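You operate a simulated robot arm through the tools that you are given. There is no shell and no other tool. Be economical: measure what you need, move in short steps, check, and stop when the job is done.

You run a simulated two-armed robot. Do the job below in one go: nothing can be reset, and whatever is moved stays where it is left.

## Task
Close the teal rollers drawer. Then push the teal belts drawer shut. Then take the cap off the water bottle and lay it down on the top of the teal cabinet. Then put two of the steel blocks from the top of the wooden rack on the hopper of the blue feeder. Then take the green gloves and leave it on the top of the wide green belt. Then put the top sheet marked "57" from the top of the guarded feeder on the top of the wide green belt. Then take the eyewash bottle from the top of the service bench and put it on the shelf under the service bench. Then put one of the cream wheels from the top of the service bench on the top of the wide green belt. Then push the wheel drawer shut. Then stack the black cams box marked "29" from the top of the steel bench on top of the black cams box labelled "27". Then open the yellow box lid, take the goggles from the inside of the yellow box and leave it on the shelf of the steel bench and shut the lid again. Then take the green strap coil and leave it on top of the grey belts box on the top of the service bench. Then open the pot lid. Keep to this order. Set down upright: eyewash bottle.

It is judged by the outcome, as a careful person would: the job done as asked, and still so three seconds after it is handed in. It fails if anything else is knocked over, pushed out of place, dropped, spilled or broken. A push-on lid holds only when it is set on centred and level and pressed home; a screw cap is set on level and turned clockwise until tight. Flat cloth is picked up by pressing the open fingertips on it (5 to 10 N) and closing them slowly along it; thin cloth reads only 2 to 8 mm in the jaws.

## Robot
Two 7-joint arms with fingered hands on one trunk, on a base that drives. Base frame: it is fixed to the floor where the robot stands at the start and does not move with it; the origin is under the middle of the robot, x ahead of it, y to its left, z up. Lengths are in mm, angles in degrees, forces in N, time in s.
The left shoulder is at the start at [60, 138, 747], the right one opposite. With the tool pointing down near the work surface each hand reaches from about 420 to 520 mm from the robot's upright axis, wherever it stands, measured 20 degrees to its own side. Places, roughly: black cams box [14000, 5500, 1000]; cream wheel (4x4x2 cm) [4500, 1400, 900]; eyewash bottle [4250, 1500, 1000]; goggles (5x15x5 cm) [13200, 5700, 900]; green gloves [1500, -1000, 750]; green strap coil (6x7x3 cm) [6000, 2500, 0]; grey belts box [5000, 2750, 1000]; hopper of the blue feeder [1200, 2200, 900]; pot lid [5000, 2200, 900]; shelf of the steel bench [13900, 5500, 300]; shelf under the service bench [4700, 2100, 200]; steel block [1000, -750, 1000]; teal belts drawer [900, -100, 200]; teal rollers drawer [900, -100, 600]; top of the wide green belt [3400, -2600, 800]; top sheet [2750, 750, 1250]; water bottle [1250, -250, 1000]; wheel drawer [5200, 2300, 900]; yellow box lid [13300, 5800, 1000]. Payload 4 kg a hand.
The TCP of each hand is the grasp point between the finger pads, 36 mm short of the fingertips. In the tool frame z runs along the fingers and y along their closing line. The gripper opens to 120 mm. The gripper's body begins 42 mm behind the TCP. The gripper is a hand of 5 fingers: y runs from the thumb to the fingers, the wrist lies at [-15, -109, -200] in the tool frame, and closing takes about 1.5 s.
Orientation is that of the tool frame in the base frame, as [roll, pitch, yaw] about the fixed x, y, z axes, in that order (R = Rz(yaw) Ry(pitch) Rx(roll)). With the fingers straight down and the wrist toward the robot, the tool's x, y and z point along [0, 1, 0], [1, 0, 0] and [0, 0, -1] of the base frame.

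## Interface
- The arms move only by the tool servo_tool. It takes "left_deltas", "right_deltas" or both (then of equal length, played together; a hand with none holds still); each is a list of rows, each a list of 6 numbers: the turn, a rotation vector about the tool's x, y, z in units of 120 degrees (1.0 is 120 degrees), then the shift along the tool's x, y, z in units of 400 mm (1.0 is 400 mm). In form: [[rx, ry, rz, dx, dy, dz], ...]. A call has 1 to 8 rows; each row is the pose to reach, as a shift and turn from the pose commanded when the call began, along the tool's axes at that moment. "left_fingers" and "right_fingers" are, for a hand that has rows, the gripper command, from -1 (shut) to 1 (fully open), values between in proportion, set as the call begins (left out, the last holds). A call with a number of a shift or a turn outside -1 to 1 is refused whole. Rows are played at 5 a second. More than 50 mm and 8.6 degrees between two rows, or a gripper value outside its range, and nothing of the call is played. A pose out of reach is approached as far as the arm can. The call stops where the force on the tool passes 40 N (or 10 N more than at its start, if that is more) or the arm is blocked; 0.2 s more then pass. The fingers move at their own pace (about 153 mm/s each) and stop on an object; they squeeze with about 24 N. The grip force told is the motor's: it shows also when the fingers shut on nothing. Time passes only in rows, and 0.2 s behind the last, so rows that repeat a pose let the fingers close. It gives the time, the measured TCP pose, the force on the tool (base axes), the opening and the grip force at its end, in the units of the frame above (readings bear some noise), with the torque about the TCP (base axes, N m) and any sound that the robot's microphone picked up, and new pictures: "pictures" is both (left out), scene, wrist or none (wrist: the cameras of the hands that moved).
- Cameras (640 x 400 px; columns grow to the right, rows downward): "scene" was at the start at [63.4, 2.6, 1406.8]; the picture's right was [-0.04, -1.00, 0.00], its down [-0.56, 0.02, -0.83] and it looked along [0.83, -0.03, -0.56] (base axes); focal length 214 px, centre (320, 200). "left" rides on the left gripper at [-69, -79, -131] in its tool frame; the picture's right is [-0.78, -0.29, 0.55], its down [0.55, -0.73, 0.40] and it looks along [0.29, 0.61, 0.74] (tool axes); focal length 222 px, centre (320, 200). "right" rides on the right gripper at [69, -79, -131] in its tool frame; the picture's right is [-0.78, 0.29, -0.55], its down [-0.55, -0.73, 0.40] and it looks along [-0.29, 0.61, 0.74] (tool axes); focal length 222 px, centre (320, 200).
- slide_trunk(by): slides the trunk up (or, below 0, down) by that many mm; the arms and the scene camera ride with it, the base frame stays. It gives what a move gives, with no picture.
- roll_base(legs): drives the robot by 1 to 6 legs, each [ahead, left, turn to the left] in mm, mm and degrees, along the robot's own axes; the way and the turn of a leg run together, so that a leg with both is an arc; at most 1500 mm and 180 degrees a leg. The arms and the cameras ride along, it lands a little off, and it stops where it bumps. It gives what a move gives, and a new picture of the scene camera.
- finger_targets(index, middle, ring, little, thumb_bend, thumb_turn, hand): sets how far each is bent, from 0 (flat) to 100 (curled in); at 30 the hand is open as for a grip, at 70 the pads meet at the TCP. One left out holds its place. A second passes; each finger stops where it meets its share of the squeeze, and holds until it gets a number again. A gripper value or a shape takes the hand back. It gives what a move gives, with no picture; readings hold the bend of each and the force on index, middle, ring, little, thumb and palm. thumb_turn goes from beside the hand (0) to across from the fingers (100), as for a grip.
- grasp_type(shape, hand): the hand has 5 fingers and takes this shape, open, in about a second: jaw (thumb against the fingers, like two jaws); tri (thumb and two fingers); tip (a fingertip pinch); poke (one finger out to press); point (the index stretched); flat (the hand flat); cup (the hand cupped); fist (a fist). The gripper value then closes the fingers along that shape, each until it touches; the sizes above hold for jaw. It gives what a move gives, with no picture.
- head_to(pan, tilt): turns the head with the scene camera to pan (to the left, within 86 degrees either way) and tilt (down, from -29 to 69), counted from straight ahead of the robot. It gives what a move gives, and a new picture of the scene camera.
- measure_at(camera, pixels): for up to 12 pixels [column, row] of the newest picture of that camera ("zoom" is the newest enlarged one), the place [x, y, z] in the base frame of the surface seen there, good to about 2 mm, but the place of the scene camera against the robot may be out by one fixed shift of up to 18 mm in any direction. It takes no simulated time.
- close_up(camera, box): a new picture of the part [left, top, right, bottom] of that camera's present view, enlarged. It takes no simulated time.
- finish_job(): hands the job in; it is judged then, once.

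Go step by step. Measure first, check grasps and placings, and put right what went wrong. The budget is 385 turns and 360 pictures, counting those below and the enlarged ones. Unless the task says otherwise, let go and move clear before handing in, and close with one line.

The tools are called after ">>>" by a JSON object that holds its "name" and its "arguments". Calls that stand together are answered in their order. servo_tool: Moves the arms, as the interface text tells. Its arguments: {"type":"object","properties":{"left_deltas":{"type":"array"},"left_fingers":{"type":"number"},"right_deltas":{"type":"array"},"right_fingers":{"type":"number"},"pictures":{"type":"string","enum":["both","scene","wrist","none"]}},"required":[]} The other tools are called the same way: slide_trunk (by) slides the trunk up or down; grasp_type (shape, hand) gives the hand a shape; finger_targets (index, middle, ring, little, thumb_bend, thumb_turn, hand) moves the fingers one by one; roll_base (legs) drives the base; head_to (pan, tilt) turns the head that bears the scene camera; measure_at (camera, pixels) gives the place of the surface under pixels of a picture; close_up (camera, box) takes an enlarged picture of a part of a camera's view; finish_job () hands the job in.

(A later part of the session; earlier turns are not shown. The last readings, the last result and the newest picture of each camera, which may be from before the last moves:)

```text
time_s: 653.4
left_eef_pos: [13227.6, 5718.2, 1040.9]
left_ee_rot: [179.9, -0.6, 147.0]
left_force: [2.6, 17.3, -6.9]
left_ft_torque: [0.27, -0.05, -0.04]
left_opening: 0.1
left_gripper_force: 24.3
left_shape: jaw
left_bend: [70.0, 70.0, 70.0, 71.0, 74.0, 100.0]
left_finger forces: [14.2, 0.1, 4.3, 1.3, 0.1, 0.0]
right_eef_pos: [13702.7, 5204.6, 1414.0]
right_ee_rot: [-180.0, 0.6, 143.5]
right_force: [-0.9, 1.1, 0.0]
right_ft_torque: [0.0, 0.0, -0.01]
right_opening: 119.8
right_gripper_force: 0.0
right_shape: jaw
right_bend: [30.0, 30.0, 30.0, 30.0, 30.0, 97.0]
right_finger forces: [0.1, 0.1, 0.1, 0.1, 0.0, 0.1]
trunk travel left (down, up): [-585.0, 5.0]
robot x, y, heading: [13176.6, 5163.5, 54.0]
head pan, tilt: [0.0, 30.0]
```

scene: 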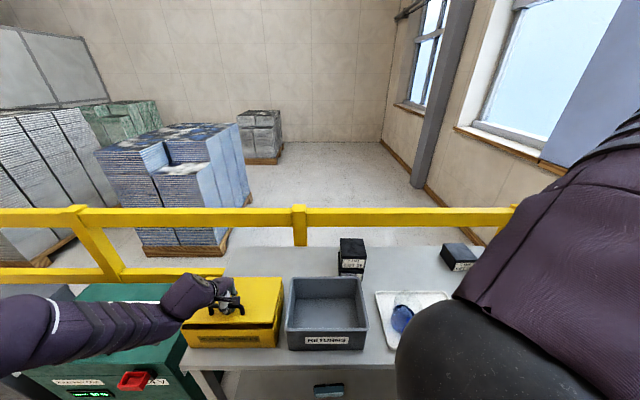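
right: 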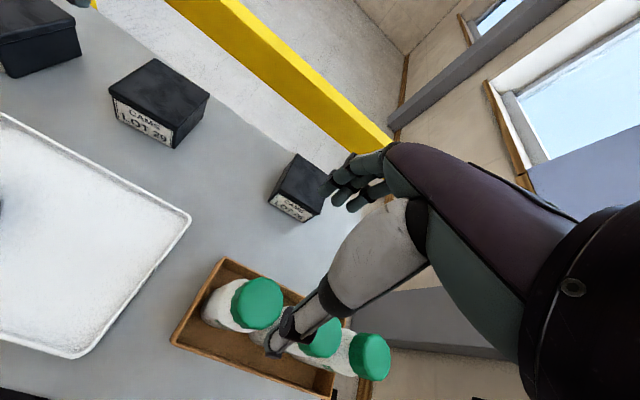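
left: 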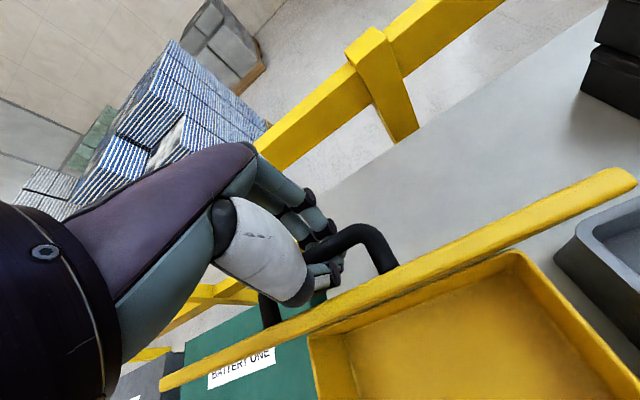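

Lid is almost shut. Finishing the arc, then opening the fingers and lifting off the bar.

>>> {"name": "servo_tool", "arguments": {"left_deltas": [[0, 0, 0, 0, -0.008, 0.035], [0, 0, 0, 0, -0.014, 0.07]], "pictures": "none"}}

>>> {"name": "servo_tool", "arguments": {"left_deltas": [[0, 0, 0, 0, 0, 0], [0, 0, 0, 0, 0, 0], [0, 0, 0, 0, 0, 0], [0, 0, 0, 0, 0, -0.06], [0, 0, 0, 0, 0, -0.14], [0, 0, 0, 0, 0, -0.24]], "left_fingers": 0.2, "pictures": "wrist"}}

```text
time_s: 654.0
left_eef_pos: [13247.3, 5710.0, 1032.0]
left_ee_rot: [177.9, -1.7, 143.6]
left_force: [-10.1, 4.8, -0.4]
left_ft_torque: [0.11, 0.26, -0.04]
left_opening: 0.2
left_gripper_force: 23.7
left_shape: jaw
left_bend: [70.0, 70.0, 70.0, 70.0, 74.0, 100.0]
left_finger forces: [0.0, 0.1, 0.5, 0.2, 0.1, 0.0]
right_eef_pos: [13701.8, 5205.9, 1413.8]
right_ee_rot: [-180.0, 0.5, 143.5]
right_force: [0.0, 0.5, -0.1]
right_ft_torque: [0.0, 0.02, 0.01]
right_opening: 119.9
right_gripper_force: 0.0
right_shape: jaw
right_bend: [30.0, 30.0, 30.0, 30.0, 30.0, 97.0]
right_finger forces: [0.0, 0.1, 0.0, 0.0, 0.0, 0.0]
trunk travel left (down, up): [-585.0, 5.0]
robot x, y, heading: [13175.2, 5163.9, 54.3]
head pan, tilt: [0.0, 30.0]
stopped in row 2 (left hand): the force on the tool passed its limit at 52 N (the readings are from after the stop); the commanded pose is now the measured one
```

```text
time_s: 655.4
left_eef_pos: [13251.6, 5702.7, 1130.1]
left_ee_rot: [177.9, -2.3, 142.7]
left_force: [-0.4, 0.8, -1.3]
left_ft_torque: [0.02, -0.06, 0.0]
left_opening: 72.2
left_gripper_force: 0.1
left_shape: jaw
left_bend: [38.0, 42.0, 40.0, 65.0, 48.0, 100.0]
left_finger forces: [0.0, 0.0, 0.0, 0.0, 0.0, 0.1]
right_eef_pos: [13703.3, 5203.2, 1413.5]
right_ee_rot: [180.0, 0.4, 143.5]
right_force: [-0.2, -0.3, -0.3]
right_ft_torque: [0.01, 0.04, 0.01]
right_opening: 119.9
right_gripper_force: 0.2
right_shape: jaw
right_bend: [30.0, 30.0, 30.0, 30.0, 30.0, 97.0]
right_finger forces: [0.0, 0.0, 0.1, 0.0, 0.1, 0.1]
trunk travel left (down, up): [-585.0, 5.0]
robot x, y, heading: [13179.5, 5164.1, 54.0]
head pan, tilt: [0.0, 30.0]
```

left: 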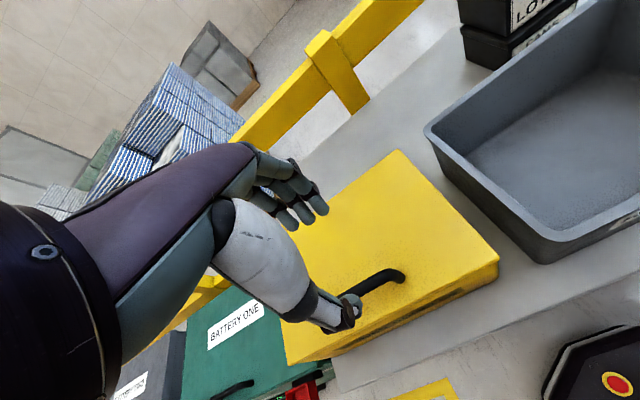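

Checking that the lid lies flat and the box hasn't shifted (earlier rear-right corner [13416,5757,970]).

>>> {"name": "measure_at", "arguments": {"camera": "left", "pixels": [[399, 155], [440, 220], [485, 255], [340, 230], [360, 330], [300, 350], [490, 275], [395, 275]]}}

```text
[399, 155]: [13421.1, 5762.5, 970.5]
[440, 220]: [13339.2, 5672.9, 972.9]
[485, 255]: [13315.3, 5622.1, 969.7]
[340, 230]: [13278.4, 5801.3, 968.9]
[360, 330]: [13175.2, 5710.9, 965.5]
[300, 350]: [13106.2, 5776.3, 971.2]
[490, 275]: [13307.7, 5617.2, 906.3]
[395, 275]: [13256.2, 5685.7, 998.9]
```

The lid is shut flat and the box is in place. Retracting the hand and driving back toward the service bench area.

>>> {"name": "servo_tool", "arguments": {"left_deltas": [[0, 0, 0, 0, -0.05, -0.1], [0, 0, 0, 0.05, -0.15, -0.15], [0, 0, 0, 0.1, -0.25, -0.2], [0, 0, 0, 0.1, -0.35, -0.2]], "left_fingers": 1, "pictures": "none"}}

>>> {"name": "roll_base", "arguments": {"legs": [[-1500, 0, 0], [-700, 0, 0], [0, 0, 143], [1500, 0, 0], [1500, 0, 0], [1400, 0, 0]]}}

```text
time_s: 656.4
left_eef_pos: [13134.7, 5609.4, 1206.4]
left_ee_rot: [178.0, -1.5, 143.1]
left_force: [0.3, -0.3, -0.3]
left_ft_torque: [-0.01, -0.02, 0.05]
left_opening: 120.0
left_gripper_force: 0.1
left_shape: jaw
left_bend: [30.0, 30.0, 30.0, 30.0, 30.0, 97.0]
left_finger forces: [0.1, 0.1, 0.1, 0.1, 0.0, 0.0]
right_eef_pos: [13702.2, 5202.4, 1414.1]
right_ee_rot: [180.0, 0.5, 143.4]
right_force: [-0.1, 0.3, 0.5]
right_ft_torque: [0.0, 0.01, -0.02]
right_opening: 120.0
right_gripper_force: 0.0
right_shape: jaw
right_bend: [30.0, 30.0, 30.0, 30.0, 30.0, 97.0]
right_finger forces: [0.1, 0.0, 0.0, 0.0, 0.0, 0.0]
trunk travel left (down, up): [-585.0, 5.0]
robot x, y, heading: [13177.1, 5162.8, 54.2]
head pan, tilt: [0.0, 30.0]
```

```text
time_s: 693.8
left_eef_pos: [7531.1, 1541.1, 1206.3]
left_ee_rot: [178.1, -1.6, -71.8]
left_force: [0.0, 0.7, 0.6]
left_ft_torque: [-0.02, -0.02, -0.01]
left_opening: 119.7
left_gripper_force: 0.1
left_shape: jaw
left_bend: [30.0, 30.0, 30.0, 30.0, 30.0, 97.0]
left_finger forces: [0.0, 0.1, 0.0, 0.0, 0.0, 0.1]
right_eef_pos: [7300.7, 2201.0, 1413.6]
right_ee_rot: [180.0, 0.5, -71.6]
right_force: [-0.9, -0.5, 0.0]
right_ft_torque: [-0.02, -0.02, -0.01]
right_opening: 120.1
right_gripper_force: 0.2
right_shape: jaw
right_bend: [30.0, 30.0, 30.0, 30.0, 30.0, 97.0]
right_finger forces: [0.1, 0.0, 0.0, 0.0, 0.0, 0.1]
trunk travel left (down, up): [-585.0, 5.0]
robot x, y, heading: [7754.2, 1933.2, -160.9]
head pan, tilt: [0.0, 30.0]
```

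scene: 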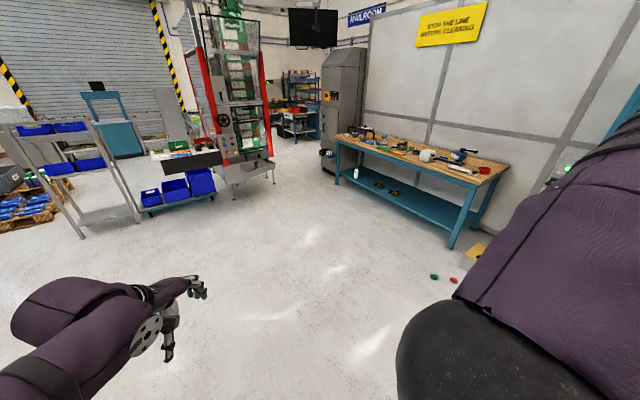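

I see the green coil at px (434,275) and the red one at (454,281). Measuring.

>>> {"name": "measure_at", "arguments": {"camera": "scene", "pixels": [[434, 275], [434, 278], [454, 281], [475, 250], [450, 245]]}}

```text
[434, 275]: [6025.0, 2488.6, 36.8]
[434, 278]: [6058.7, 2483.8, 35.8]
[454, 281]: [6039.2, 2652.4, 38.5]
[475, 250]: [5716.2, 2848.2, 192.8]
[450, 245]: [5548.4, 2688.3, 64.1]
```

Driving to stand ~580 mm in front of the green coil facing the bench, then lowering the trunk fully.

>>> {"name": "roll_base", "arguments": {"legs": [[0, 0, -54.7], [1145, 494, 0]]}}

>>> {"name": "slide_trunk", "arguments": {"by": -400}}

>>> {"name": "slide_trunk", "arguments": {"by": -180}}

```text
time_s: 702.5
left_eef_pos: [6088.5, 2146.7, 1205.3]
left_ee_rot: [178.1, -1.6, -125.9]
left_force: [-0.4, -0.3, -0.1]
left_ft_torque: [0.02, -0.03, 0.0]
left_opening: 119.8
left_gripper_force: 0.0
left_shape: jaw
left_bend: [30.0, 30.0, 30.0, 30.0, 30.0, 97.0]
left_finger forces: [0.0, 0.0, 0.0, 0.0, 0.0, 0.0]
right_eef_pos: [6487.7, 2719.5, 1413.8]
right_ee_rot: [179.9, 0.5, -125.8]
right_force: [-0.4, -0.2, -0.9]
right_ft_torque: [0.01, 0.02, 0.03]
right_opening: 119.7
right_gripper_force: 0.2
right_shape: jaw
right_bend: [30.0, 30.0, 30.0, 30.0, 30.0, 97.0]
right_finger forces: [0.0, 0.1, 0.0, 0.1, 0.0, 0.0]
trunk travel left (down, up): [-585.0, 5.0]
robot x, y, heading: [6536.4, 2196.9, 144.7]
head pan, tilt: [0.0, 30.0]
```

scene: 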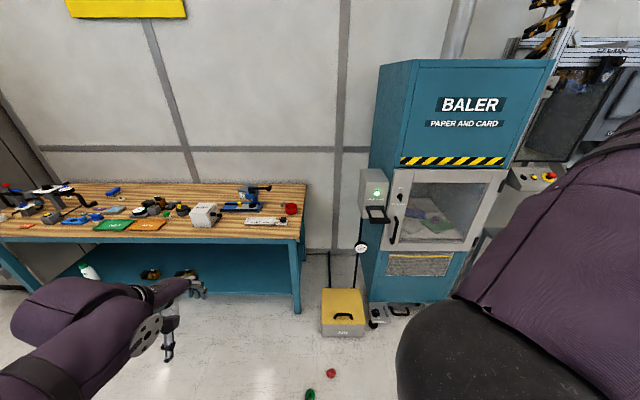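

```text
time_s: 706.4
left_eef_pos: [6088.4, 2145.5, 806.2]
left_ee_rot: [178.0, -1.5, -126.0]
left_force: [0.4, -0.2, -0.1]
left_ft_torque: [0.01, -0.01, -0.01]
left_opening: 119.8
left_gripper_force: 0.0
left_shape: jaw
left_bend: [30.0, 30.0, 30.0, 30.0, 30.0, 97.0]
left_finger forces: [0.0, 0.0, 0.0, 0.1, 0.1, 0.0]
right_eef_pos: [6489.1, 2719.2, 1013.2]
right_ee_rot: [-179.9, 0.6, -125.8]
right_force: [-0.7, 0.5, 0.1]
right_ft_torque: [-0.03, 0.01, -0.01]
right_opening: 119.9
right_gripper_force: 0.1
right_shape: jaw
right_bend: [30.0, 30.0, 30.0, 30.0, 30.0, 97.0]
right_finger forces: [0.1, 0.1, 0.0, 0.0, 0.0, 0.0]
trunk travel left (down, up): [-185.0, 405.0]
robot x, y, heading: [6536.7, 2192.6, 144.8]
head pan, tilt: [0.0, 30.0]
```

```text
time_s: 708.4
left_eef_pos: [6088.8, 2146.0, 626.3]
left_ee_rot: [178.0, -1.7, -125.9]
left_force: [0.2, -0.4, 0.1]
left_ft_torque: [0.0, -0.02, -0.03]
left_opening: 119.8
left_gripper_force: 0.1
left_shape: jaw
left_bend: [30.0, 30.0, 30.0, 30.0, 30.0, 97.0]
left_finger forces: [0.0, 0.0, 0.0, 0.1, 0.0, 0.0]
right_eef_pos: [6488.2, 2718.6, 833.8]
right_ee_rot: [180.0, 0.5, -125.7]
right_force: [-0.2, -0.7, -0.4]
right_ft_torque: [-0.02, 0.02, 0.0]
right_opening: 120.0
right_gripper_force: 0.0
right_shape: jaw
right_bend: [30.0, 30.0, 30.0, 30.0, 30.0, 97.0]
right_finger forces: [0.1, 0.0, 0.0, 0.0, 0.0, 0.1]
trunk travel left (down, up): [-5.0, 585.0]
robot x, y, heading: [6532.1, 2193.5, 144.8]
head pan, tilt: [0.0, 30.0]
```

Coil is 580 mm ahead, 52 mm left. Moving the left hand over it, then down to z≈230 for a wrist view.

>>> {"name": "servo_tool", "arguments": {"left_deltas": [[0, 0, 0, -0.08, 0.07, 0], [0, 0, 0, -0.16, 0.14, 0], [0.006, -0.005, 0, -0.24, 0.21, 0.03], [0.012, -0.01, 0, -0.32, 0.28, 0.06], [0.017, -0.014, 0, -0.4, 0.35, 0.09], [0.017, -0.014, 0, -0.48, 0.42, 0.12], [0.017, -0.014, 0, -0.55, 0.49, 0.15], [0.017, -0.014, 0, -0.6, 0.53, 0.2]], "pictures": "none"}}

>>> {"name": "servo_tool", "arguments": {"left_deltas": [[0, 0, 0, 0, 0, 0.11], [0, 0, 0, 0, 0, 0.22], [0, 0, 0, 0, 0, 0.33], [0, 0, 0, 0, 0, 0.44], [0, 0, 0, 0, 0, 0.55], [0, 0, 0, 0, 0, 0.66], [0, 0, 0, 0, 0, 0.77]], "left_fingers": 0.6, "pictures": "wrist"}}

```text
time_s: 710.1
left_eef_pos: [6054.8, 2465.4, 547.5]
left_ee_rot: [-179.9, 0.1, -126.0]
left_force: [0.0, -0.7, -0.1]
left_ft_torque: [0.02, 0.02, -0.01]
left_opening: 119.8
left_gripper_force: 0.0
left_shape: jaw
left_bend: [30.0, 30.0, 30.0, 30.0, 30.0, 97.0]
left_finger forces: [0.0, 0.0, 0.1, 0.0, 0.1, 0.0]
right_eef_pos: [6489.5, 2719.4, 832.5]
right_ee_rot: [180.0, 0.5, -125.9]
right_force: [0.0, -0.7, -0.3]
right_ft_torque: [0.0, -0.01, 0.0]
right_opening: 119.7
right_gripper_force: 0.1
right_shape: jaw
right_bend: [30.0, 30.0, 30.0, 30.0, 30.0, 97.0]
right_finger forces: [0.0, 0.1, 0.0, 0.1, 0.0, 0.1]
trunk travel left (down, up): [-5.0, 585.0]
robot x, y, heading: [6539.9, 2192.3, 144.9]
head pan, tilt: [0.0, 30.0]
```

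```text
time_s: 711.8
left_eef_pos: [6055.5, 2465.4, 238.1]
left_ee_rot: [180.0, 0.1, -126.0]
left_force: [-1.0, 0.5, 0.7]
left_ft_torque: [-0.01, 0.01, -0.01]
left_opening: 96.1
left_gripper_force: 0.0
left_shape: jaw
left_bend: [32.0, 35.0, 34.0, 51.0, 39.0, 99.0]
left_finger forces: [0.0, 0.0, 0.0, 0.0, 0.0, 0.1]
right_eef_pos: [6489.8, 2719.9, 832.3]
right_ee_rot: [180.0, 0.5, -125.8]
right_force: [0.0, 0.0, 0.1]
right_ft_torque: [0.0, 0.02, -0.01]
right_opening: 119.8
right_gripper_force: 0.0
right_shape: jaw
right_bend: [30.0, 30.0, 30.0, 30.0, 30.0, 97.0]
right_finger forces: [0.0, 0.0, 0.0, 0.0, 0.0, 0.0]
trunk travel left (down, up): [-5.0, 585.0]
robot x, y, heading: [6532.4, 2191.7, 145.0]
head pan, tilt: [0.0, 30.0]
```

left: 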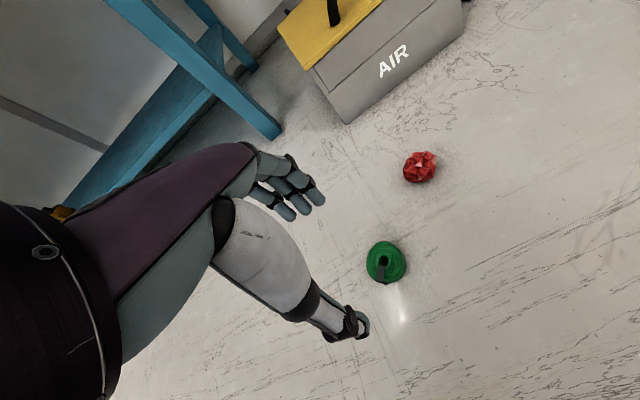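

Green coil at px (385,262). Measuring its centre and extent.

>>> {"name": "measure_at", "arguments": {"camera": "left", "pixels": [[385, 255], [370, 262], [402, 262], [385, 245], [388, 278], [400, 250], [372, 275], [410, 290]]}}

```text
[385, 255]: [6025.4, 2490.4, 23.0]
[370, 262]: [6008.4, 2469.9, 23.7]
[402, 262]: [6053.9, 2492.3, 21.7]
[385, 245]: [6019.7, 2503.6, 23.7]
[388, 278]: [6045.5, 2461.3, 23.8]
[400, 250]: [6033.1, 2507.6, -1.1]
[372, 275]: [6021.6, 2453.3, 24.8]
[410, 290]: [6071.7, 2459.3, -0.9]
```

Coil centre [6031,2481], top z 24. Aligning and descending to z≈39, then closing.

>>> {"name": "servo_tool", "arguments": {"left_deltas": [[0, 0, 0, 0.0045, 0.0725, 0.08], [0, 0, 0, 0.0045, 0.0725, 0.18], [0, 0, 0, 0.0045, 0.0725, 0.28], [0, 0, 0, 0.0045, 0.0725, 0.38], [0, 0, 0, 0.0045, 0.0725, 0.46], [0, 0, 0, 0.0045, 0.0725, 0.497]], "pictures": "none"}}

>>> {"name": "servo_tool", "arguments": {"left_deltas": [[0, 0, 0, 0, 0, 0], [0, 0, 0, 0, 0, 0], [0, 0, 0, 0, 0, 0], [0, 0, 0, 0, 0, 0], [0, 0, 0, 0, 0, 0], [0, 0, 0, 0, 0, 0]], "left_fingers": -0.8, "pictures": "wrist"}}

```text
time_s: 713.1
left_eef_pos: [6029.0, 2479.3, 48.5]
left_ee_rot: [-179.8, 0.0, -125.9]
left_force: [-0.2, 0.2, 0.0]
left_ft_torque: [-0.04, 0.05, -0.03]
left_opening: 95.9
left_gripper_force: 0.1
left_shape: jaw
left_bend: [32.0, 35.0, 34.0, 51.0, 39.0, 99.0]
left_finger forces: [0.0, 0.0, 0.0, 0.0, 0.0, 0.0]
left hand out of reach, approached as far as the arm can: row 6
right_eef_pos: [6488.6, 2718.7, 832.2]
right_ee_rot: [-180.0, 0.5, -125.8]
right_force: [0.2, -0.1, -0.8]
right_ft_torque: [0.0, -0.01, 0.01]
right_opening: 119.6
right_gripper_force: 0.0
right_shape: jaw
right_bend: [30.0, 30.0, 30.0, 30.0, 30.0, 97.0]
right_finger forces: [0.1, 0.0, 0.0, 0.1, 0.0, 0.0]
trunk travel left (down, up): [-5.0, 585.0]
robot x, y, heading: [6539.5, 2194.7, 145.1]
head pan, tilt: [0.0, 30.0]
```

```text
time_s: 714.5
left_eef_pos: [6028.6, 2480.5, 49.8]
left_ee_rot: [-179.9, 0.0, -126.0]
left_force: [-0.9, 0.1, 0.1]
left_ft_torque: [0.01, -0.03, -0.01]
left_opening: 53.4
left_gripper_force: 24.3
left_shape: jaw
left_bend: [44.0, 48.0, 51.0, 71.0, 63.0, 100.0]
left_finger forces: [12.7, 7.1, 0.0, 0.0, 19.4, 0.0]
right_eef_pos: [6489.3, 2719.9, 833.2]
right_ee_rot: [-179.9, 0.5, -125.8]
right_force: [-0.3, 0.3, 0.6]
right_ft_torque: [0.02, -0.01, 0.02]
right_opening: 120.1
right_gripper_force: 0.1
right_shape: jaw
right_bend: [30.0, 30.0, 30.0, 30.0, 30.0, 97.0]
right_finger forces: [0.0, 0.0, 0.0, 0.0, 0.0, 0.0]
trunk travel left (down, up): [-5.0, 585.0]
robot x, y, heading: [6536.9, 2198.6, 144.7]
head pan, tilt: [0.0, 30.0]
```

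left: 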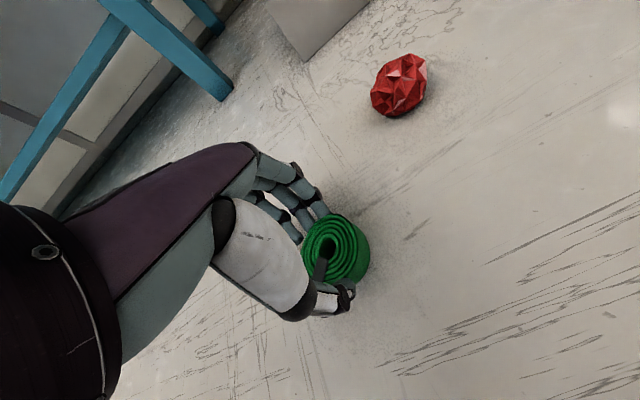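

Coil gripped. Lifting it, raising the trunk fully, then driving to the bench in front of the grey belts box.

>>> {"name": "servo_tool", "arguments": {"left_deltas": [[0, 0, 0, 0, 0, -0.1], [0, 0, 0, 0, 0, -0.2], [0, 0, 0, 0, 0, -0.3], [0, 0, 0, 0, 0, -0.4], [0, 0, 0, 0, 0, -0.5], [0, 0, 0, 0, 0, -0.6], [0, 0, 0, 0, 0, -0.7], [0, 0, 0, 0, 0, -0.8]], "pictures": "none"}}

>>> {"name": "slide_trunk", "arguments": {"by": 400}}

>>> {"name": "slide_trunk", "arguments": {"by": 180}}

>>> {"name": "servo_tool", "arguments": {"left_deltas": [[0, 0, 0, 0, 0, -0.1], [0, 0, 0, 0, 0, -0.2], [0, 0, 0, 0, 0, -0.3], [0, 0, 0, 0, 0, -0.4], [0, 0, 0, 0, 0, -0.5]], "pictures": "none"}}

>>> {"name": "roll_base", "arguments": {"legs": [[717, 560, 0]]}}

```text
time_s: 716.4
left_eef_pos: [6028.5, 2480.5, 369.4]
left_ee_rot: [-179.8, 0.2, -126.1]
left_force: [-0.8, -0.3, -0.8]
left_ft_torque: [0.01, -0.02, -0.04]
left_opening: 53.1
left_gripper_force: 24.2
left_shape: jaw
left_bend: [44.0, 48.0, 51.0, 71.0, 63.0, 100.0]
left_finger forces: [12.7, 7.3, 0.0, 0.0, 19.3, 0.0]
right_eef_pos: [6490.1, 2719.6, 832.9]
right_ee_rot: [-180.0, 0.5, -125.8]
right_force: [-0.2, 0.4, -0.2]
right_ft_torque: [0.0, -0.03, -0.01]
right_opening: 120.2
right_gripper_force: 0.1
right_shape: jaw
right_bend: [30.0, 30.0, 30.0, 30.0, 30.0, 97.0]
right_finger forces: [0.1, 0.0, 0.1, 0.1, 0.1, 0.0]
trunk travel left (down, up): [-5.0, 585.0]
robot x, y, heading: [6536.2, 2193.2, 144.8]
head pan, tilt: [0.0, 30.0]
```

```text
time_s: 720.2
left_eef_pos: [6026.0, 2480.1, 768.3]
left_ee_rot: [-179.8, 0.1, -126.0]
left_force: [-0.3, 0.0, 0.6]
left_ft_torque: [-0.03, -0.04, 0.03]
left_opening: 53.2
left_gripper_force: 24.2
left_shape: jaw
left_bend: [44.0, 48.0, 51.0, 71.0, 63.0, 100.0]
left_finger forces: [12.7, 7.2, 0.0, 0.0, 19.3, 0.0]
right_eef_pos: [6489.0, 2719.7, 1233.6]
right_ee_rot: [-179.9, 0.6, -125.8]
right_force: [0.0, 0.2, -0.8]
right_ft_torque: [-0.03, 0.05, 0.0]
right_opening: 120.0
right_gripper_force: 0.0
right_shape: jaw
right_bend: [30.0, 30.0, 30.0, 30.0, 30.0, 97.0]
right_finger forces: [0.0, 0.0, 0.1, 0.0, 0.1, 0.0]
trunk travel left (down, up): [-405.0, 185.0]
robot x, y, heading: [6536.0, 2198.0, 144.9]
head pan, tilt: [0.0, 30.0]
```

```text
time_s: 722.2
left_eef_pos: [6027.0, 2479.3, 948.9]
left_ee_rot: [-179.8, 0.1, -126.0]
left_force: [0.7, 0.3, -0.1]
left_ft_torque: [-0.02, -0.02, 0.0]
left_opening: 53.3
left_gripper_force: 24.4
left_shape: jaw
left_bend: [44.0, 48.0, 51.0, 71.0, 63.0, 100.0]
left_finger forces: [12.7, 7.1, 0.0, 0.1, 19.4, 0.0]
right_eef_pos: [6489.3, 2719.2, 1413.4]
right_ee_rot: [180.0, 0.5, -125.8]
right_force: [-0.3, -0.3, 0.7]
right_ft_torque: [-0.03, -0.01, 0.0]
right_opening: 119.9
right_gripper_force: 0.1
right_shape: jaw
right_bend: [30.0, 30.0, 30.0, 30.0, 30.0, 97.0]
right_finger forces: [0.0, 0.0, 0.0, 0.1, 0.0, 0.0]
trunk travel left (down, up): [-585.0, 5.0]
robot x, y, heading: [6537.9, 2194.3, 144.6]
head pan, tilt: [0.0, 30.0]
```

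```text
time_s: 723.4
left_eef_pos: [6026.4, 2479.5, 1150.5]
left_ee_rot: [-179.9, 0.1, -126.0]
left_force: [0.0, 0.3, 0.0]
left_ft_torque: [-0.01, 0.0, 0.0]
left_opening: 53.0
left_gripper_force: 24.2
left_shape: jaw
left_bend: [44.0, 48.0, 51.0, 71.0, 63.0, 100.0]
left_finger forces: [12.6, 7.2, 0.0, 0.0, 19.3, 0.0]
right_eef_pos: [6489.7, 2719.8, 1412.4]
right_ee_rot: [180.0, 0.4, -125.8]
right_force: [0.0, 0.4, -0.2]
right_ft_torque: [-0.02, 0.01, -0.01]
right_opening: 120.0
right_gripper_force: 0.1
right_shape: jaw
right_bend: [30.0, 30.0, 30.0, 30.0, 30.0, 97.0]
right_finger forces: [0.0, 0.1, 0.0, 0.0, 0.0, 0.0]
trunk travel left (down, up): [-585.0, 5.0]
robot x, y, heading: [6540.0, 2192.5, 144.9]
head pan, tilt: [0.0, 30.0]
```

```text
time_s: 728.1
left_eef_pos: [5119.7, 2439.7, 1149.4]
left_ee_rot: [-179.9, 0.1, -126.0]
left_force: [0.5, 0.2, 0.0]
left_ft_torque: [-0.02, -0.03, 0.03]
left_opening: 53.1
left_gripper_force: 24.1
left_shape: jaw
left_bend: [44.0, 48.0, 51.0, 71.0, 63.0, 100.0]
left_finger forces: [12.6, 7.2, 0.0, 0.0, 19.3, 0.1]
right_eef_pos: [5582.8, 2679.3, 1413.4]
right_ee_rot: [180.0, 0.6, -126.0]
right_force: [0.5, 0.2, 0.5]
right_ft_torque: [0.02, -0.02, 0.02]
right_opening: 119.8
right_gripper_force: 0.2
right_shape: jaw
right_bend: [30.0, 30.0, 30.0, 30.0, 30.0, 97.0]
right_finger forces: [0.0, 0.0, 0.1, 0.1, 0.0, 0.1]
trunk travel left (down, up): [-585.0, 5.0]
robot x, y, heading: [5630.6, 2155.2, 144.8]
head pan, tilt: [0.0, 30.0]
```

scene: 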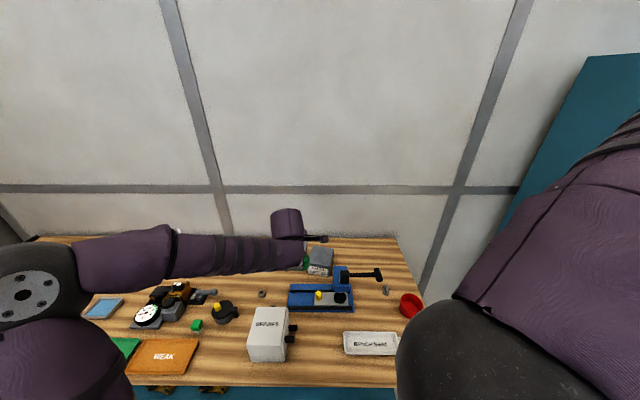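

Belts box at px (321,262), coil beside it in the hand. Measuring the box.

>>> {"name": "measure_at", "arguments": {"camera": "scene", "pixels": [[321, 253], [312, 253], [330, 252], [321, 268], [310, 268], [332, 268], [321, 247], [321, 258], [315, 277], [343, 270]]}}

>>> {"name": "close_up", "arguments": {"camera": "scene", "box": [280, 220, 400, 310]}}

```text
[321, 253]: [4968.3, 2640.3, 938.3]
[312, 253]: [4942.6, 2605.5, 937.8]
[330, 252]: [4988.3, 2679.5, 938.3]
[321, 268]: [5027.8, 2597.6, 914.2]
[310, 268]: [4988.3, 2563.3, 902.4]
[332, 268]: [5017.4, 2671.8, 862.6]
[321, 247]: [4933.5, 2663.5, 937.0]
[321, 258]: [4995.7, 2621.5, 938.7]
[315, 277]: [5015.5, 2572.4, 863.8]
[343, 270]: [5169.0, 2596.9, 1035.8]
```

```text
4.44 times, centred on (340, 265) of scene
```

zoom: 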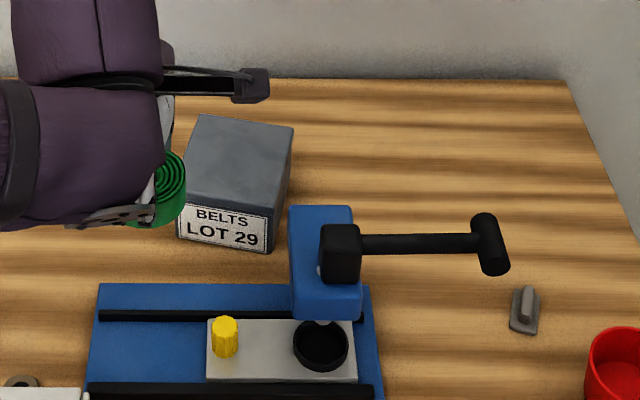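

Box top z≈925.5, centre ≈[4987,2629]; the press stands to its right-front, well below my path. Moving the coil over the box at height.

>>> {"name": "servo_tool", "arguments": {"left_deltas": [[0, 0, 0, -0.03, 0.09, 0], [0, 0, 0, -0.06, 0.18, 0], [0, 0, 0, -0.09, 0.27, 0], [0, 0, 0, -0.12, 0.36, 0], [0, 0, 0, -0.15, 0.45, 0], [0, 0, 0, -0.179, 0.546, 0], [0, 0, 0, -0.179, 0.546, 0.1], [0, 0, 0, -0.179, 0.546, 0.2]], "pictures": "wrist"}}

```text
time_s: 730.0
left_eef_pos: [4986.6, 2628.3, 1068.4]
left_ee_rot: [-179.8, 0.1, -126.1]
left_force: [0.2, -0.6, -0.6]
left_ft_torque: [-0.02, -0.01, -0.02]
left_opening: 53.3
left_gripper_force: 24.4
left_shape: jaw
left_bend: [44.0, 48.0, 51.0, 71.0, 64.0, 100.0]
left_finger forces: [12.5, 7.4, 0.1, 0.0, 19.2, 0.1]
right_eef_pos: [5582.8, 2681.0, 1413.3]
right_ee_rot: [-179.9, 0.4, -125.9]
right_force: [-0.5, 0.4, 1.0]
right_ft_torque: [0.01, 0.01, 0.03]
right_opening: 119.9
right_gripper_force: 0.1
right_shape: jaw
right_bend: [30.0, 30.0, 30.0, 30.0, 30.0, 97.0]
right_finger forces: [0.0, 0.0, 0.0, 0.1, 0.1, 0.0]
trunk travel left (down, up): [-585.0, 5.0]
robot x, y, heading: [5630.0, 2152.9, 144.7]
head pan, tilt: [0.0, 30.0]
```

left: 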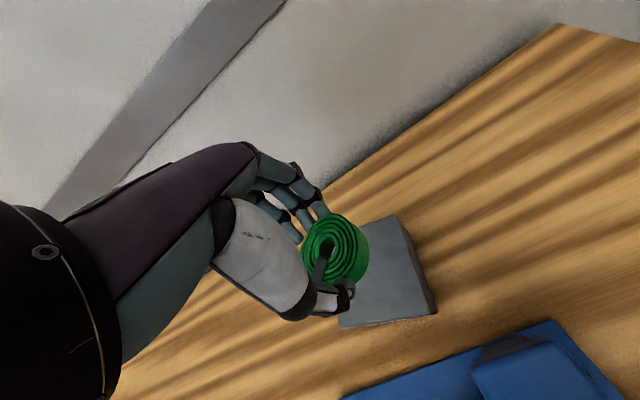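

Measuring the box top corners beneath the coil.

>>> {"name": "measure_at", "arguments": {"camera": "left", "pixels": [[396, 220], [425, 308], [345, 322], [380, 290], [365, 225], [385, 250]]}}

```text
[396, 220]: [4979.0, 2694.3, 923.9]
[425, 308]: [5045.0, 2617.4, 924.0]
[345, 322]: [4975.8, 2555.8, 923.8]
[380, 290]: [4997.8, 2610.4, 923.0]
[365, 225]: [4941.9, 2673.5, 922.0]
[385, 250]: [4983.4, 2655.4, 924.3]
```

Box top is at z 924, centre [4977,2625]. Lowering the coil onto it.

>>> {"name": "servo_tool", "arguments": {"left_deltas": [[0, 0, 0, 0.019, 0.014, 0.08], [0, 0, 0, 0.019, 0.014, 0.15], [0, 0, 0, 0.019, 0.014, 0.2], [0, 0, 0, 0.019, 0.014, 0.225], [0, 0, 0, 0.019, 0.014, 0.233]], "pictures": "none"}}

>>> {"name": "servo_tool", "arguments": {"left_deltas": [[0, 0, 0, 0, 0, 0], [0, 0, 0, 0, 0, 0], [0, 0, 0, 0, 0, 0], [0, 0, 0, 0, 0, -0.05], [0, 0, 0, 0, 0, -0.13], [0, 0, 0, 0, 0, -0.23], [0, 0, 0, 0, 0, -0.33]], "left_fingers": 0.5, "pictures": "wrist"}}

```text
time_s: 731.1
left_eef_pos: [4975.8, 2623.8, 974.8]
left_ee_rot: [-179.8, 0.1, -126.1]
left_force: [-0.1, 0.6, -0.4]
left_ft_torque: [-0.01, 0.02, 0.02]
left_opening: 53.2
left_gripper_force: 24.4
left_shape: jaw
left_bend: [44.0, 48.0, 51.0, 71.0, 64.0, 100.0]
left_finger forces: [12.5, 7.3, 0.0, 0.0, 19.2, 0.0]
right_eef_pos: [5584.0, 2679.4, 1412.8]
right_ee_rot: [-179.8, 0.5, -125.9]
right_force: [0.0, -0.6, 0.5]
right_ft_torque: [0.01, -0.03, -0.04]
right_opening: 120.1
right_gripper_force: 0.1
right_shape: jaw
right_bend: [30.0, 30.0, 30.0, 30.0, 30.0, 97.0]
right_finger forces: [0.1, 0.0, 0.0, 0.1, 0.1, 0.1]
trunk travel left (down, up): [-585.0, 5.0]
robot x, y, heading: [5631.7, 2149.7, 144.6]
head pan, tilt: [0.0, 30.0]
```

```text
time_s: 732.8
left_eef_pos: [4977.1, 2625.3, 1110.4]
left_ee_rot: [-179.8, 0.1, -126.0]
left_force: [0.0, 0.7, -0.3]
left_ft_torque: [-0.01, 0.01, 0.04]
left_opening: 90.1
left_gripper_force: 0.1
left_shape: jaw
left_bend: [34.0, 37.0, 35.0, 56.0, 40.0, 99.0]
left_finger forces: [0.0, 0.0, 0.0, 0.1, 0.0, 0.1]
right_eef_pos: [5584.6, 2678.0, 1413.5]
right_ee_rot: [-180.0, 0.5, -125.9]
right_force: [-0.4, 0.1, 0.1]
right_ft_torque: [0.02, 0.0, 0.02]
right_opening: 120.1
right_gripper_force: 0.1
right_shape: jaw
right_bend: [30.0, 30.0, 30.0, 30.0, 30.0, 97.0]
right_finger forces: [0.0, 0.0, 0.0, 0.1, 0.0, 0.0]
trunk travel left (down, up): [-585.0, 5.0]
robot x, y, heading: [5630.5, 2152.4, 144.8]
head pan, tilt: [0.0, 30.0]
```

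left: 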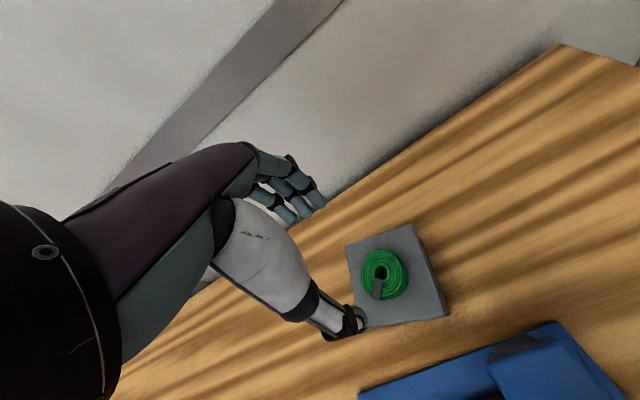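

The coil sits on the belts box. Last task: the pot lid. Retracting the hand and strafing 330 mm left to stand in front of the pot.

>>> {"name": "servo_tool", "arguments": {"left_deltas": [[0, 0, 0, 0, -0.05, -0.1], [0, 0, 0, 0, -0.15, -0.15], [0, 0, 0, 0, -0.26, -0.2], [0, 0, 0, 0, -0.38, -0.2], [0, 0, 0, 0, -0.5, -0.2], [0, 0, 0, 0, -0.62, -0.2]], "left_fingers": 1, "pictures": "none"}}

>>> {"name": "roll_base", "arguments": {"legs": [[0, 350, 0]]}}

>>> {"name": "close_up", "arguments": {"camera": "scene", "box": [250, 220, 410, 340]}}

```text
time_s: 734.1
left_eef_pos: [5177.7, 2475.1, 1189.2]
left_ee_rot: [-179.9, 0.1, -126.0]
left_force: [-0.1, 0.1, 1.0]
left_ft_torque: [0.05, 0.02, 0.02]
left_opening: 119.9
left_gripper_force: 0.0
left_shape: jaw
left_bend: [30.0, 30.0, 30.0, 30.0, 30.0, 97.0]
left_finger forces: [0.1, 0.0, 0.0, 0.0, 0.0, 0.0]
right_eef_pos: [5584.0, 2677.0, 1413.7]
right_ee_rot: [179.9, 0.5, -125.8]
right_force: [-0.2, -0.2, 0.3]
right_ft_torque: [0.03, 0.0, -0.03]
right_opening: 119.9
right_gripper_force: 0.1
right_shape: jaw
right_bend: [30.0, 30.0, 30.0, 30.0, 30.0, 97.0]
right_finger forces: [0.0, 0.0, 0.0, 0.0, 0.1, 0.1]
trunk travel left (down, up): [-585.0, 5.0]
robot x, y, heading: [5634.1, 2155.2, 144.7]
head pan, tilt: [0.0, 30.0]
```

```text
time_s: 736.4
left_eef_pos: [4973.6, 2189.7, 1189.3]
left_ee_rot: [-179.9, 0.2, -125.9]
left_force: [0.2, 0.2, 0.2]
left_ft_torque: [0.03, -0.02, 0.01]
left_opening: 119.6
left_gripper_force: 0.0
left_shape: jaw
left_bend: [30.0, 30.0, 30.0, 30.0, 30.0, 97.0]
left_finger forces: [0.0, 0.1, 0.1, 0.0, 0.0, 0.1]
right_eef_pos: [5379.7, 2391.9, 1413.6]
right_ee_rot: [180.0, 0.5, -125.6]
right_force: [-0.1, 0.2, 0.8]
right_ft_torque: [0.02, -0.03, 0.0]
right_opening: 120.0
right_gripper_force: 0.0
right_shape: jaw
right_bend: [30.0, 30.0, 30.0, 30.0, 30.0, 97.0]
right_finger forces: [0.0, 0.0, 0.0, 0.1, 0.0, 0.1]
trunk travel left (down, up): [-585.0, 5.0]
robot x, y, heading: [5427.3, 1868.1, 145.1]
head pan, tilt: [0.0, 30.0]
```

scene: 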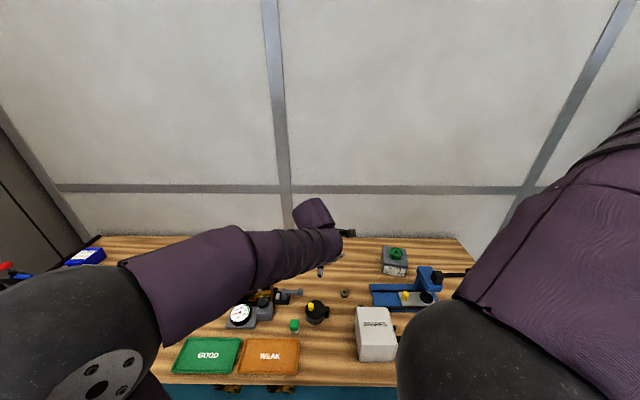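

```text
3.33 times, centred on (330, 280) of scene
```

zoom: 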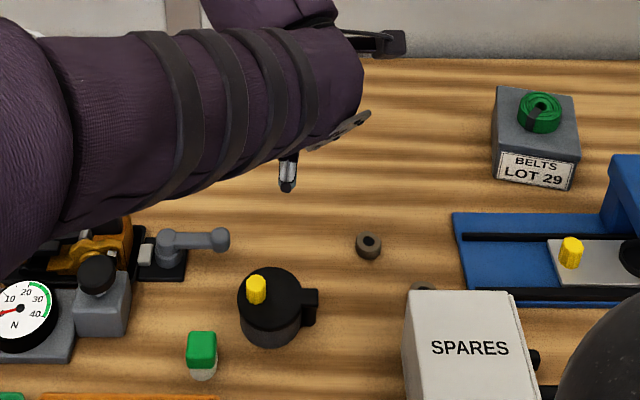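

The pot has a black lid with a yellow knob at its left edge and a hinge tab on its right. Getting a left wrist view.

>>> {"name": "servo_tool", "arguments": {"left_deltas": [[0, 0, 0, 0.04, -0.06, 0], [0, 0, 0, 0.08, -0.13, 0], [0, 0, 0, 0.1, -0.2, 0.05]], "pictures": "wrist"}}

>>> {"name": "close_up", "arguments": {"camera": "left", "box": [270, 160, 470, 330]}}

```text
time_s: 737.2
left_eef_pos: [5015.1, 2112.5, 1171.0]
left_ee_rot: [-179.9, 0.2, -125.8]
left_force: [-0.1, -0.8, -0.3]
left_ft_torque: [0.0, 0.0, 0.02]
left_opening: 119.6
left_gripper_force: 0.1
left_shape: jaw
left_bend: [30.0, 30.0, 30.0, 30.0, 30.0, 97.0]
left_finger forces: [0.0, 0.1, 0.0, 0.0, 0.1, 0.1]
right_eef_pos: [5381.1, 2392.0, 1414.2]
right_ee_rot: [-179.9, 0.4, -125.9]
right_force: [0.2, -0.2, -1.1]
right_ft_torque: [0.03, -0.01, 0.01]
right_opening: 119.9
right_gripper_force: 0.1
right_shape: jaw
right_bend: [30.0, 30.0, 30.0, 30.0, 30.0, 97.0]
right_finger forces: [0.1, 0.0, 0.1, 0.0, 0.0, 0.0]
trunk travel left (down, up): [-585.0, 5.0]
robot x, y, heading: [5427.6, 1867.1, 144.8]
head pan, tilt: [0.0, 30.0]
```

left: 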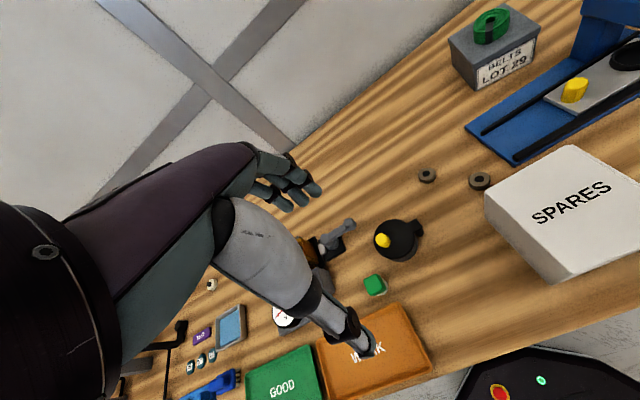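

```text
2.35 times, centred on (370, 245) of left
```

zoom: 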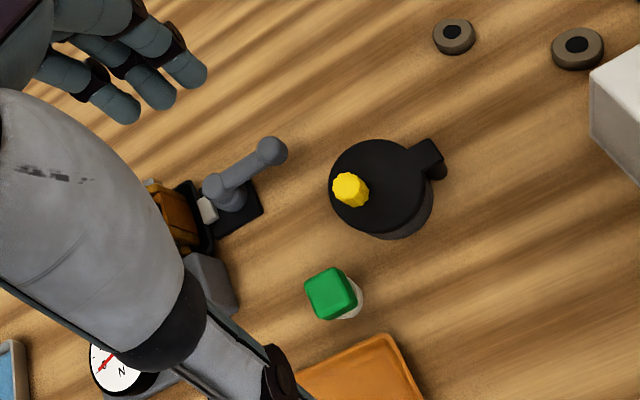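

Measuring knob, lid, and hinge tab on the zoomed wrist view.

>>> {"name": "measure_at", "arguments": {"camera": "zoom", "pixels": [[350, 188], [345, 195], [385, 170], [400, 195], [380, 215], [370, 150], [425, 160], [438, 172], [412, 165], [420, 225], [330, 295], [270, 150]]}}

```text
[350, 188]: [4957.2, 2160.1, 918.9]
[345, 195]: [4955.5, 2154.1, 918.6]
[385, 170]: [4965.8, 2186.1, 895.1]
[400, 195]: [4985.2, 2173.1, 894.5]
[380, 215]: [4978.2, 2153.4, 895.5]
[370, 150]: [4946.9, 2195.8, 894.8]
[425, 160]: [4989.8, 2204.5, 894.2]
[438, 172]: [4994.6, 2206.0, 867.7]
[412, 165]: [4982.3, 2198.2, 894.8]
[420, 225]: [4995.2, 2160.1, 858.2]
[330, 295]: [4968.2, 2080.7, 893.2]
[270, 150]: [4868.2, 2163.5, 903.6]
```

Knob top [4957,2158,919], lid z 895, hinge ≈57 mm to its right. Descending with a narrow opening to just above the lid around the knob.

>>> {"name": "servo_tool", "arguments": {"left_deltas": [[0, 0, 0, -0.0055, 0.09, 0.05], [0, 0, 0, -0.0055, 0.1845, 0.1], [0, 0, 0, -0.0055, 0.1845, 0.21], [0, 0, 0, -0.0055, 0.1845, 0.32], [0, 0, 0, -0.0055, 0.1845, 0.42], [0, 0, 0, -0.0055, 0.1845, 0.52]], "left_fingers": -0.2, "pictures": "wrist"}}

```text
time_s: 738.6
left_eef_pos: [4955.6, 2154.8, 960.3]
left_ee_rot: [-179.8, 0.3, -125.9]
left_force: [-0.1, -0.3, -0.1]
left_ft_torque: [0.0, -0.01, -0.01]
left_opening: 48.1
left_gripper_force: 0.1
left_shape: jaw
left_bend: [46.0, 50.0, 48.0, 70.0, 65.0, 100.0]
left_finger forces: [0.0, 0.0, 0.0, 0.0, 0.1, 0.0]
right_eef_pos: [5378.5, 2392.6, 1414.8]
right_ee_rot: [-179.9, 0.7, -125.7]
right_force: [-0.6, -0.5, -0.2]
right_ft_torque: [0.03, -0.06, 0.0]
right_opening: 119.8
right_gripper_force: 0.0
right_shape: jaw
right_bend: [30.0, 30.0, 30.0, 30.0, 30.0, 97.0]
right_finger forces: [0.1, 0.0, 0.0, 0.0, 0.1, 0.0]
trunk travel left (down, up): [-585.0, 5.0]
robot x, y, heading: [5431.2, 1866.6, 144.9]
head pan, tilt: [0.0, 30.0]
```

left: 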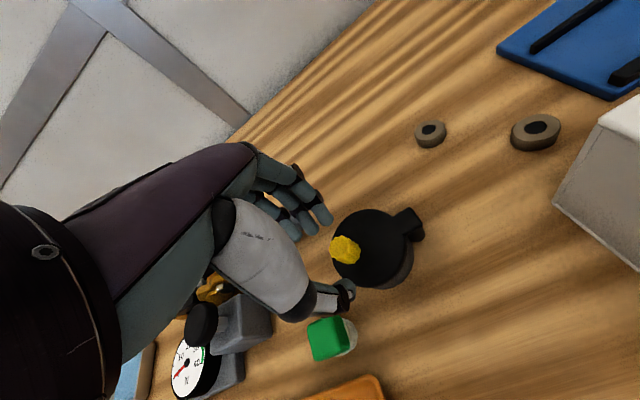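

Knob sits between thumb and fingertips. Lowering to z≈934 and pinching.

>>> {"name": "servo_tool", "arguments": {"left_deltas": [[0, 0, 0, -0.005, 0.003, 0.035], [0, 0, 0, -0.005, 0.003, 0.064]], "pictures": "none"}}

>>> {"name": "servo_tool", "arguments": {"left_deltas": [[0, 0, 0, 0, 0, 0], [0, 0, 0, 0, 0, 0], [0, 0, 0, 0, 0, 0], [0, 0, 0, 0, 0, 0], [0, 0, 0, 0, 0, 0], [0, 0, 0, 0, 0, 0]], "left_fingers": -1, "pictures": "wrist"}}

```text
time_s: 739.2
left_eef_pos: [4957.0, 2158.4, 936.1]
left_ee_rot: [-179.9, 0.2, -126.0]
left_force: [-0.4, -0.1, 0.2]
left_ft_torque: [-0.03, 0.0, 0.0]
left_opening: 48.2
left_gripper_force: 0.0
left_shape: jaw
left_bend: [46.0, 50.0, 48.0, 70.0, 65.0, 100.0]
left_finger forces: [0.1, 0.1, 0.1, 0.1, 0.0, 0.0]
right_eef_pos: [5379.8, 2393.7, 1412.7]
right_ee_rot: [-180.0, 0.5, -125.7]
right_force: [0.2, -0.6, 0.3]
right_ft_torque: [0.01, 0.01, 0.02]
right_opening: 120.0
right_gripper_force: 0.0
right_shape: jaw
right_bend: [30.0, 30.0, 30.0, 30.0, 30.0, 97.0]
right_finger forces: [0.0, 0.0, 0.0, 0.1, 0.2, 0.1]
trunk travel left (down, up): [-585.0, 5.0]
robot x, y, heading: [5429.2, 1867.6, 144.7]
head pan, tilt: [0.0, 30.0]
```

```text
time_s: 740.6
left_eef_pos: [4958.3, 2157.9, 934.8]
left_ee_rot: [-179.8, 0.0, -125.9]
left_force: [0.2, -0.9, -1.9]
left_ft_torque: [0.02, 0.05, -0.07]
left_opening: 14.7
left_gripper_force: 24.5
left_shape: jaw
left_bend: [58.0, 63.0, 67.0, 70.0, 71.0, 100.0]
left_finger forces: [9.8, 8.7, 0.1, 0.0, 20.0, 0.0]
right_eef_pos: [5380.3, 2393.5, 1412.9]
right_ee_rot: [-180.0, 0.4, -125.7]
right_force: [0.4, -0.2, -0.3]
right_ft_torque: [0.0, -0.04, 0.0]
right_opening: 119.9
right_gripper_force: 0.0
right_shape: jaw
right_bend: [30.0, 30.0, 30.0, 30.0, 30.0, 97.0]
right_finger forces: [0.1, 0.0, 0.1, 0.0, 0.1, 0.1]
trunk travel left (down, up): [-585.0, 5.0]
robot x, y, heading: [5431.3, 1870.0, 144.8]
head pan, tilt: [0.0, 30.0]
```

left: 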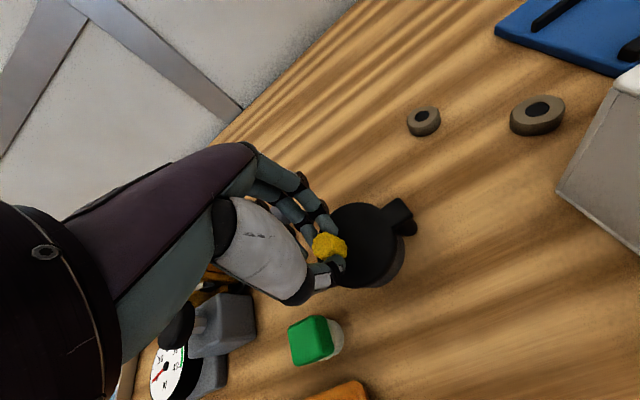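

Knob pinched. Lifting it along the hinge arc to ~45° and checking.

>>> {"name": "servo_tool", "arguments": {"left_deltas": [[0, 0, 0, -0.006, 0, -0.016], [0, 0, 0, -0.016, 0, -0.0355], [0, 0, 0, -0.027, 0, -0.052], [0, 0, 0, -0.04, 0, -0.0655], [0, 0, 0, -0.055, 0, -0.078], [0, 0, 0, -0.072, 0, -0.088]], "pictures": "wrist"}}

```text
time_s: 742.0
left_eef_pos: [4974.9, 2181.5, 970.0]
left_ee_rot: [-179.9, 0.1, -125.9]
left_force: [-0.7, -0.2, 0.5]
left_ft_torque: [0.07, 0.02, 0.05]
left_opening: 9.3
left_gripper_force: 23.9
left_shape: jaw
left_bend: [73.0, 72.0, 67.0, 70.0, 76.0, 100.0]
left_finger forces: [0.1, 0.1, 0.1, 0.1, 0.1, 0.0]
right_eef_pos: [5380.3, 2393.2, 1413.0]
right_ee_rot: [-179.9, 0.4, -125.6]
right_force: [-0.4, -0.2, 0.6]
right_ft_torque: [0.0, 0.0, 0.01]
right_opening: 119.9
right_gripper_force: 0.0
right_shape: jaw
right_bend: [30.0, 30.0, 30.0, 30.0, 30.0, 97.0]
right_finger forces: [0.1, 0.0, 0.1, 0.0, 0.0, 0.1]
trunk travel left (down, up): [-585.0, 5.0]
robot x, y, heading: [5430.3, 1869.0, 144.7]
head pan, tilt: [0.0, 30.0]
```

left: 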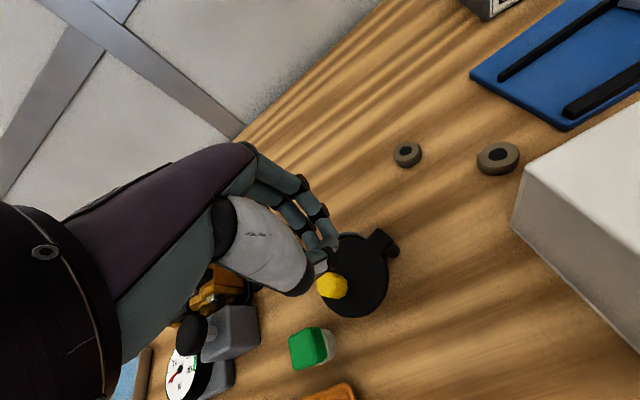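

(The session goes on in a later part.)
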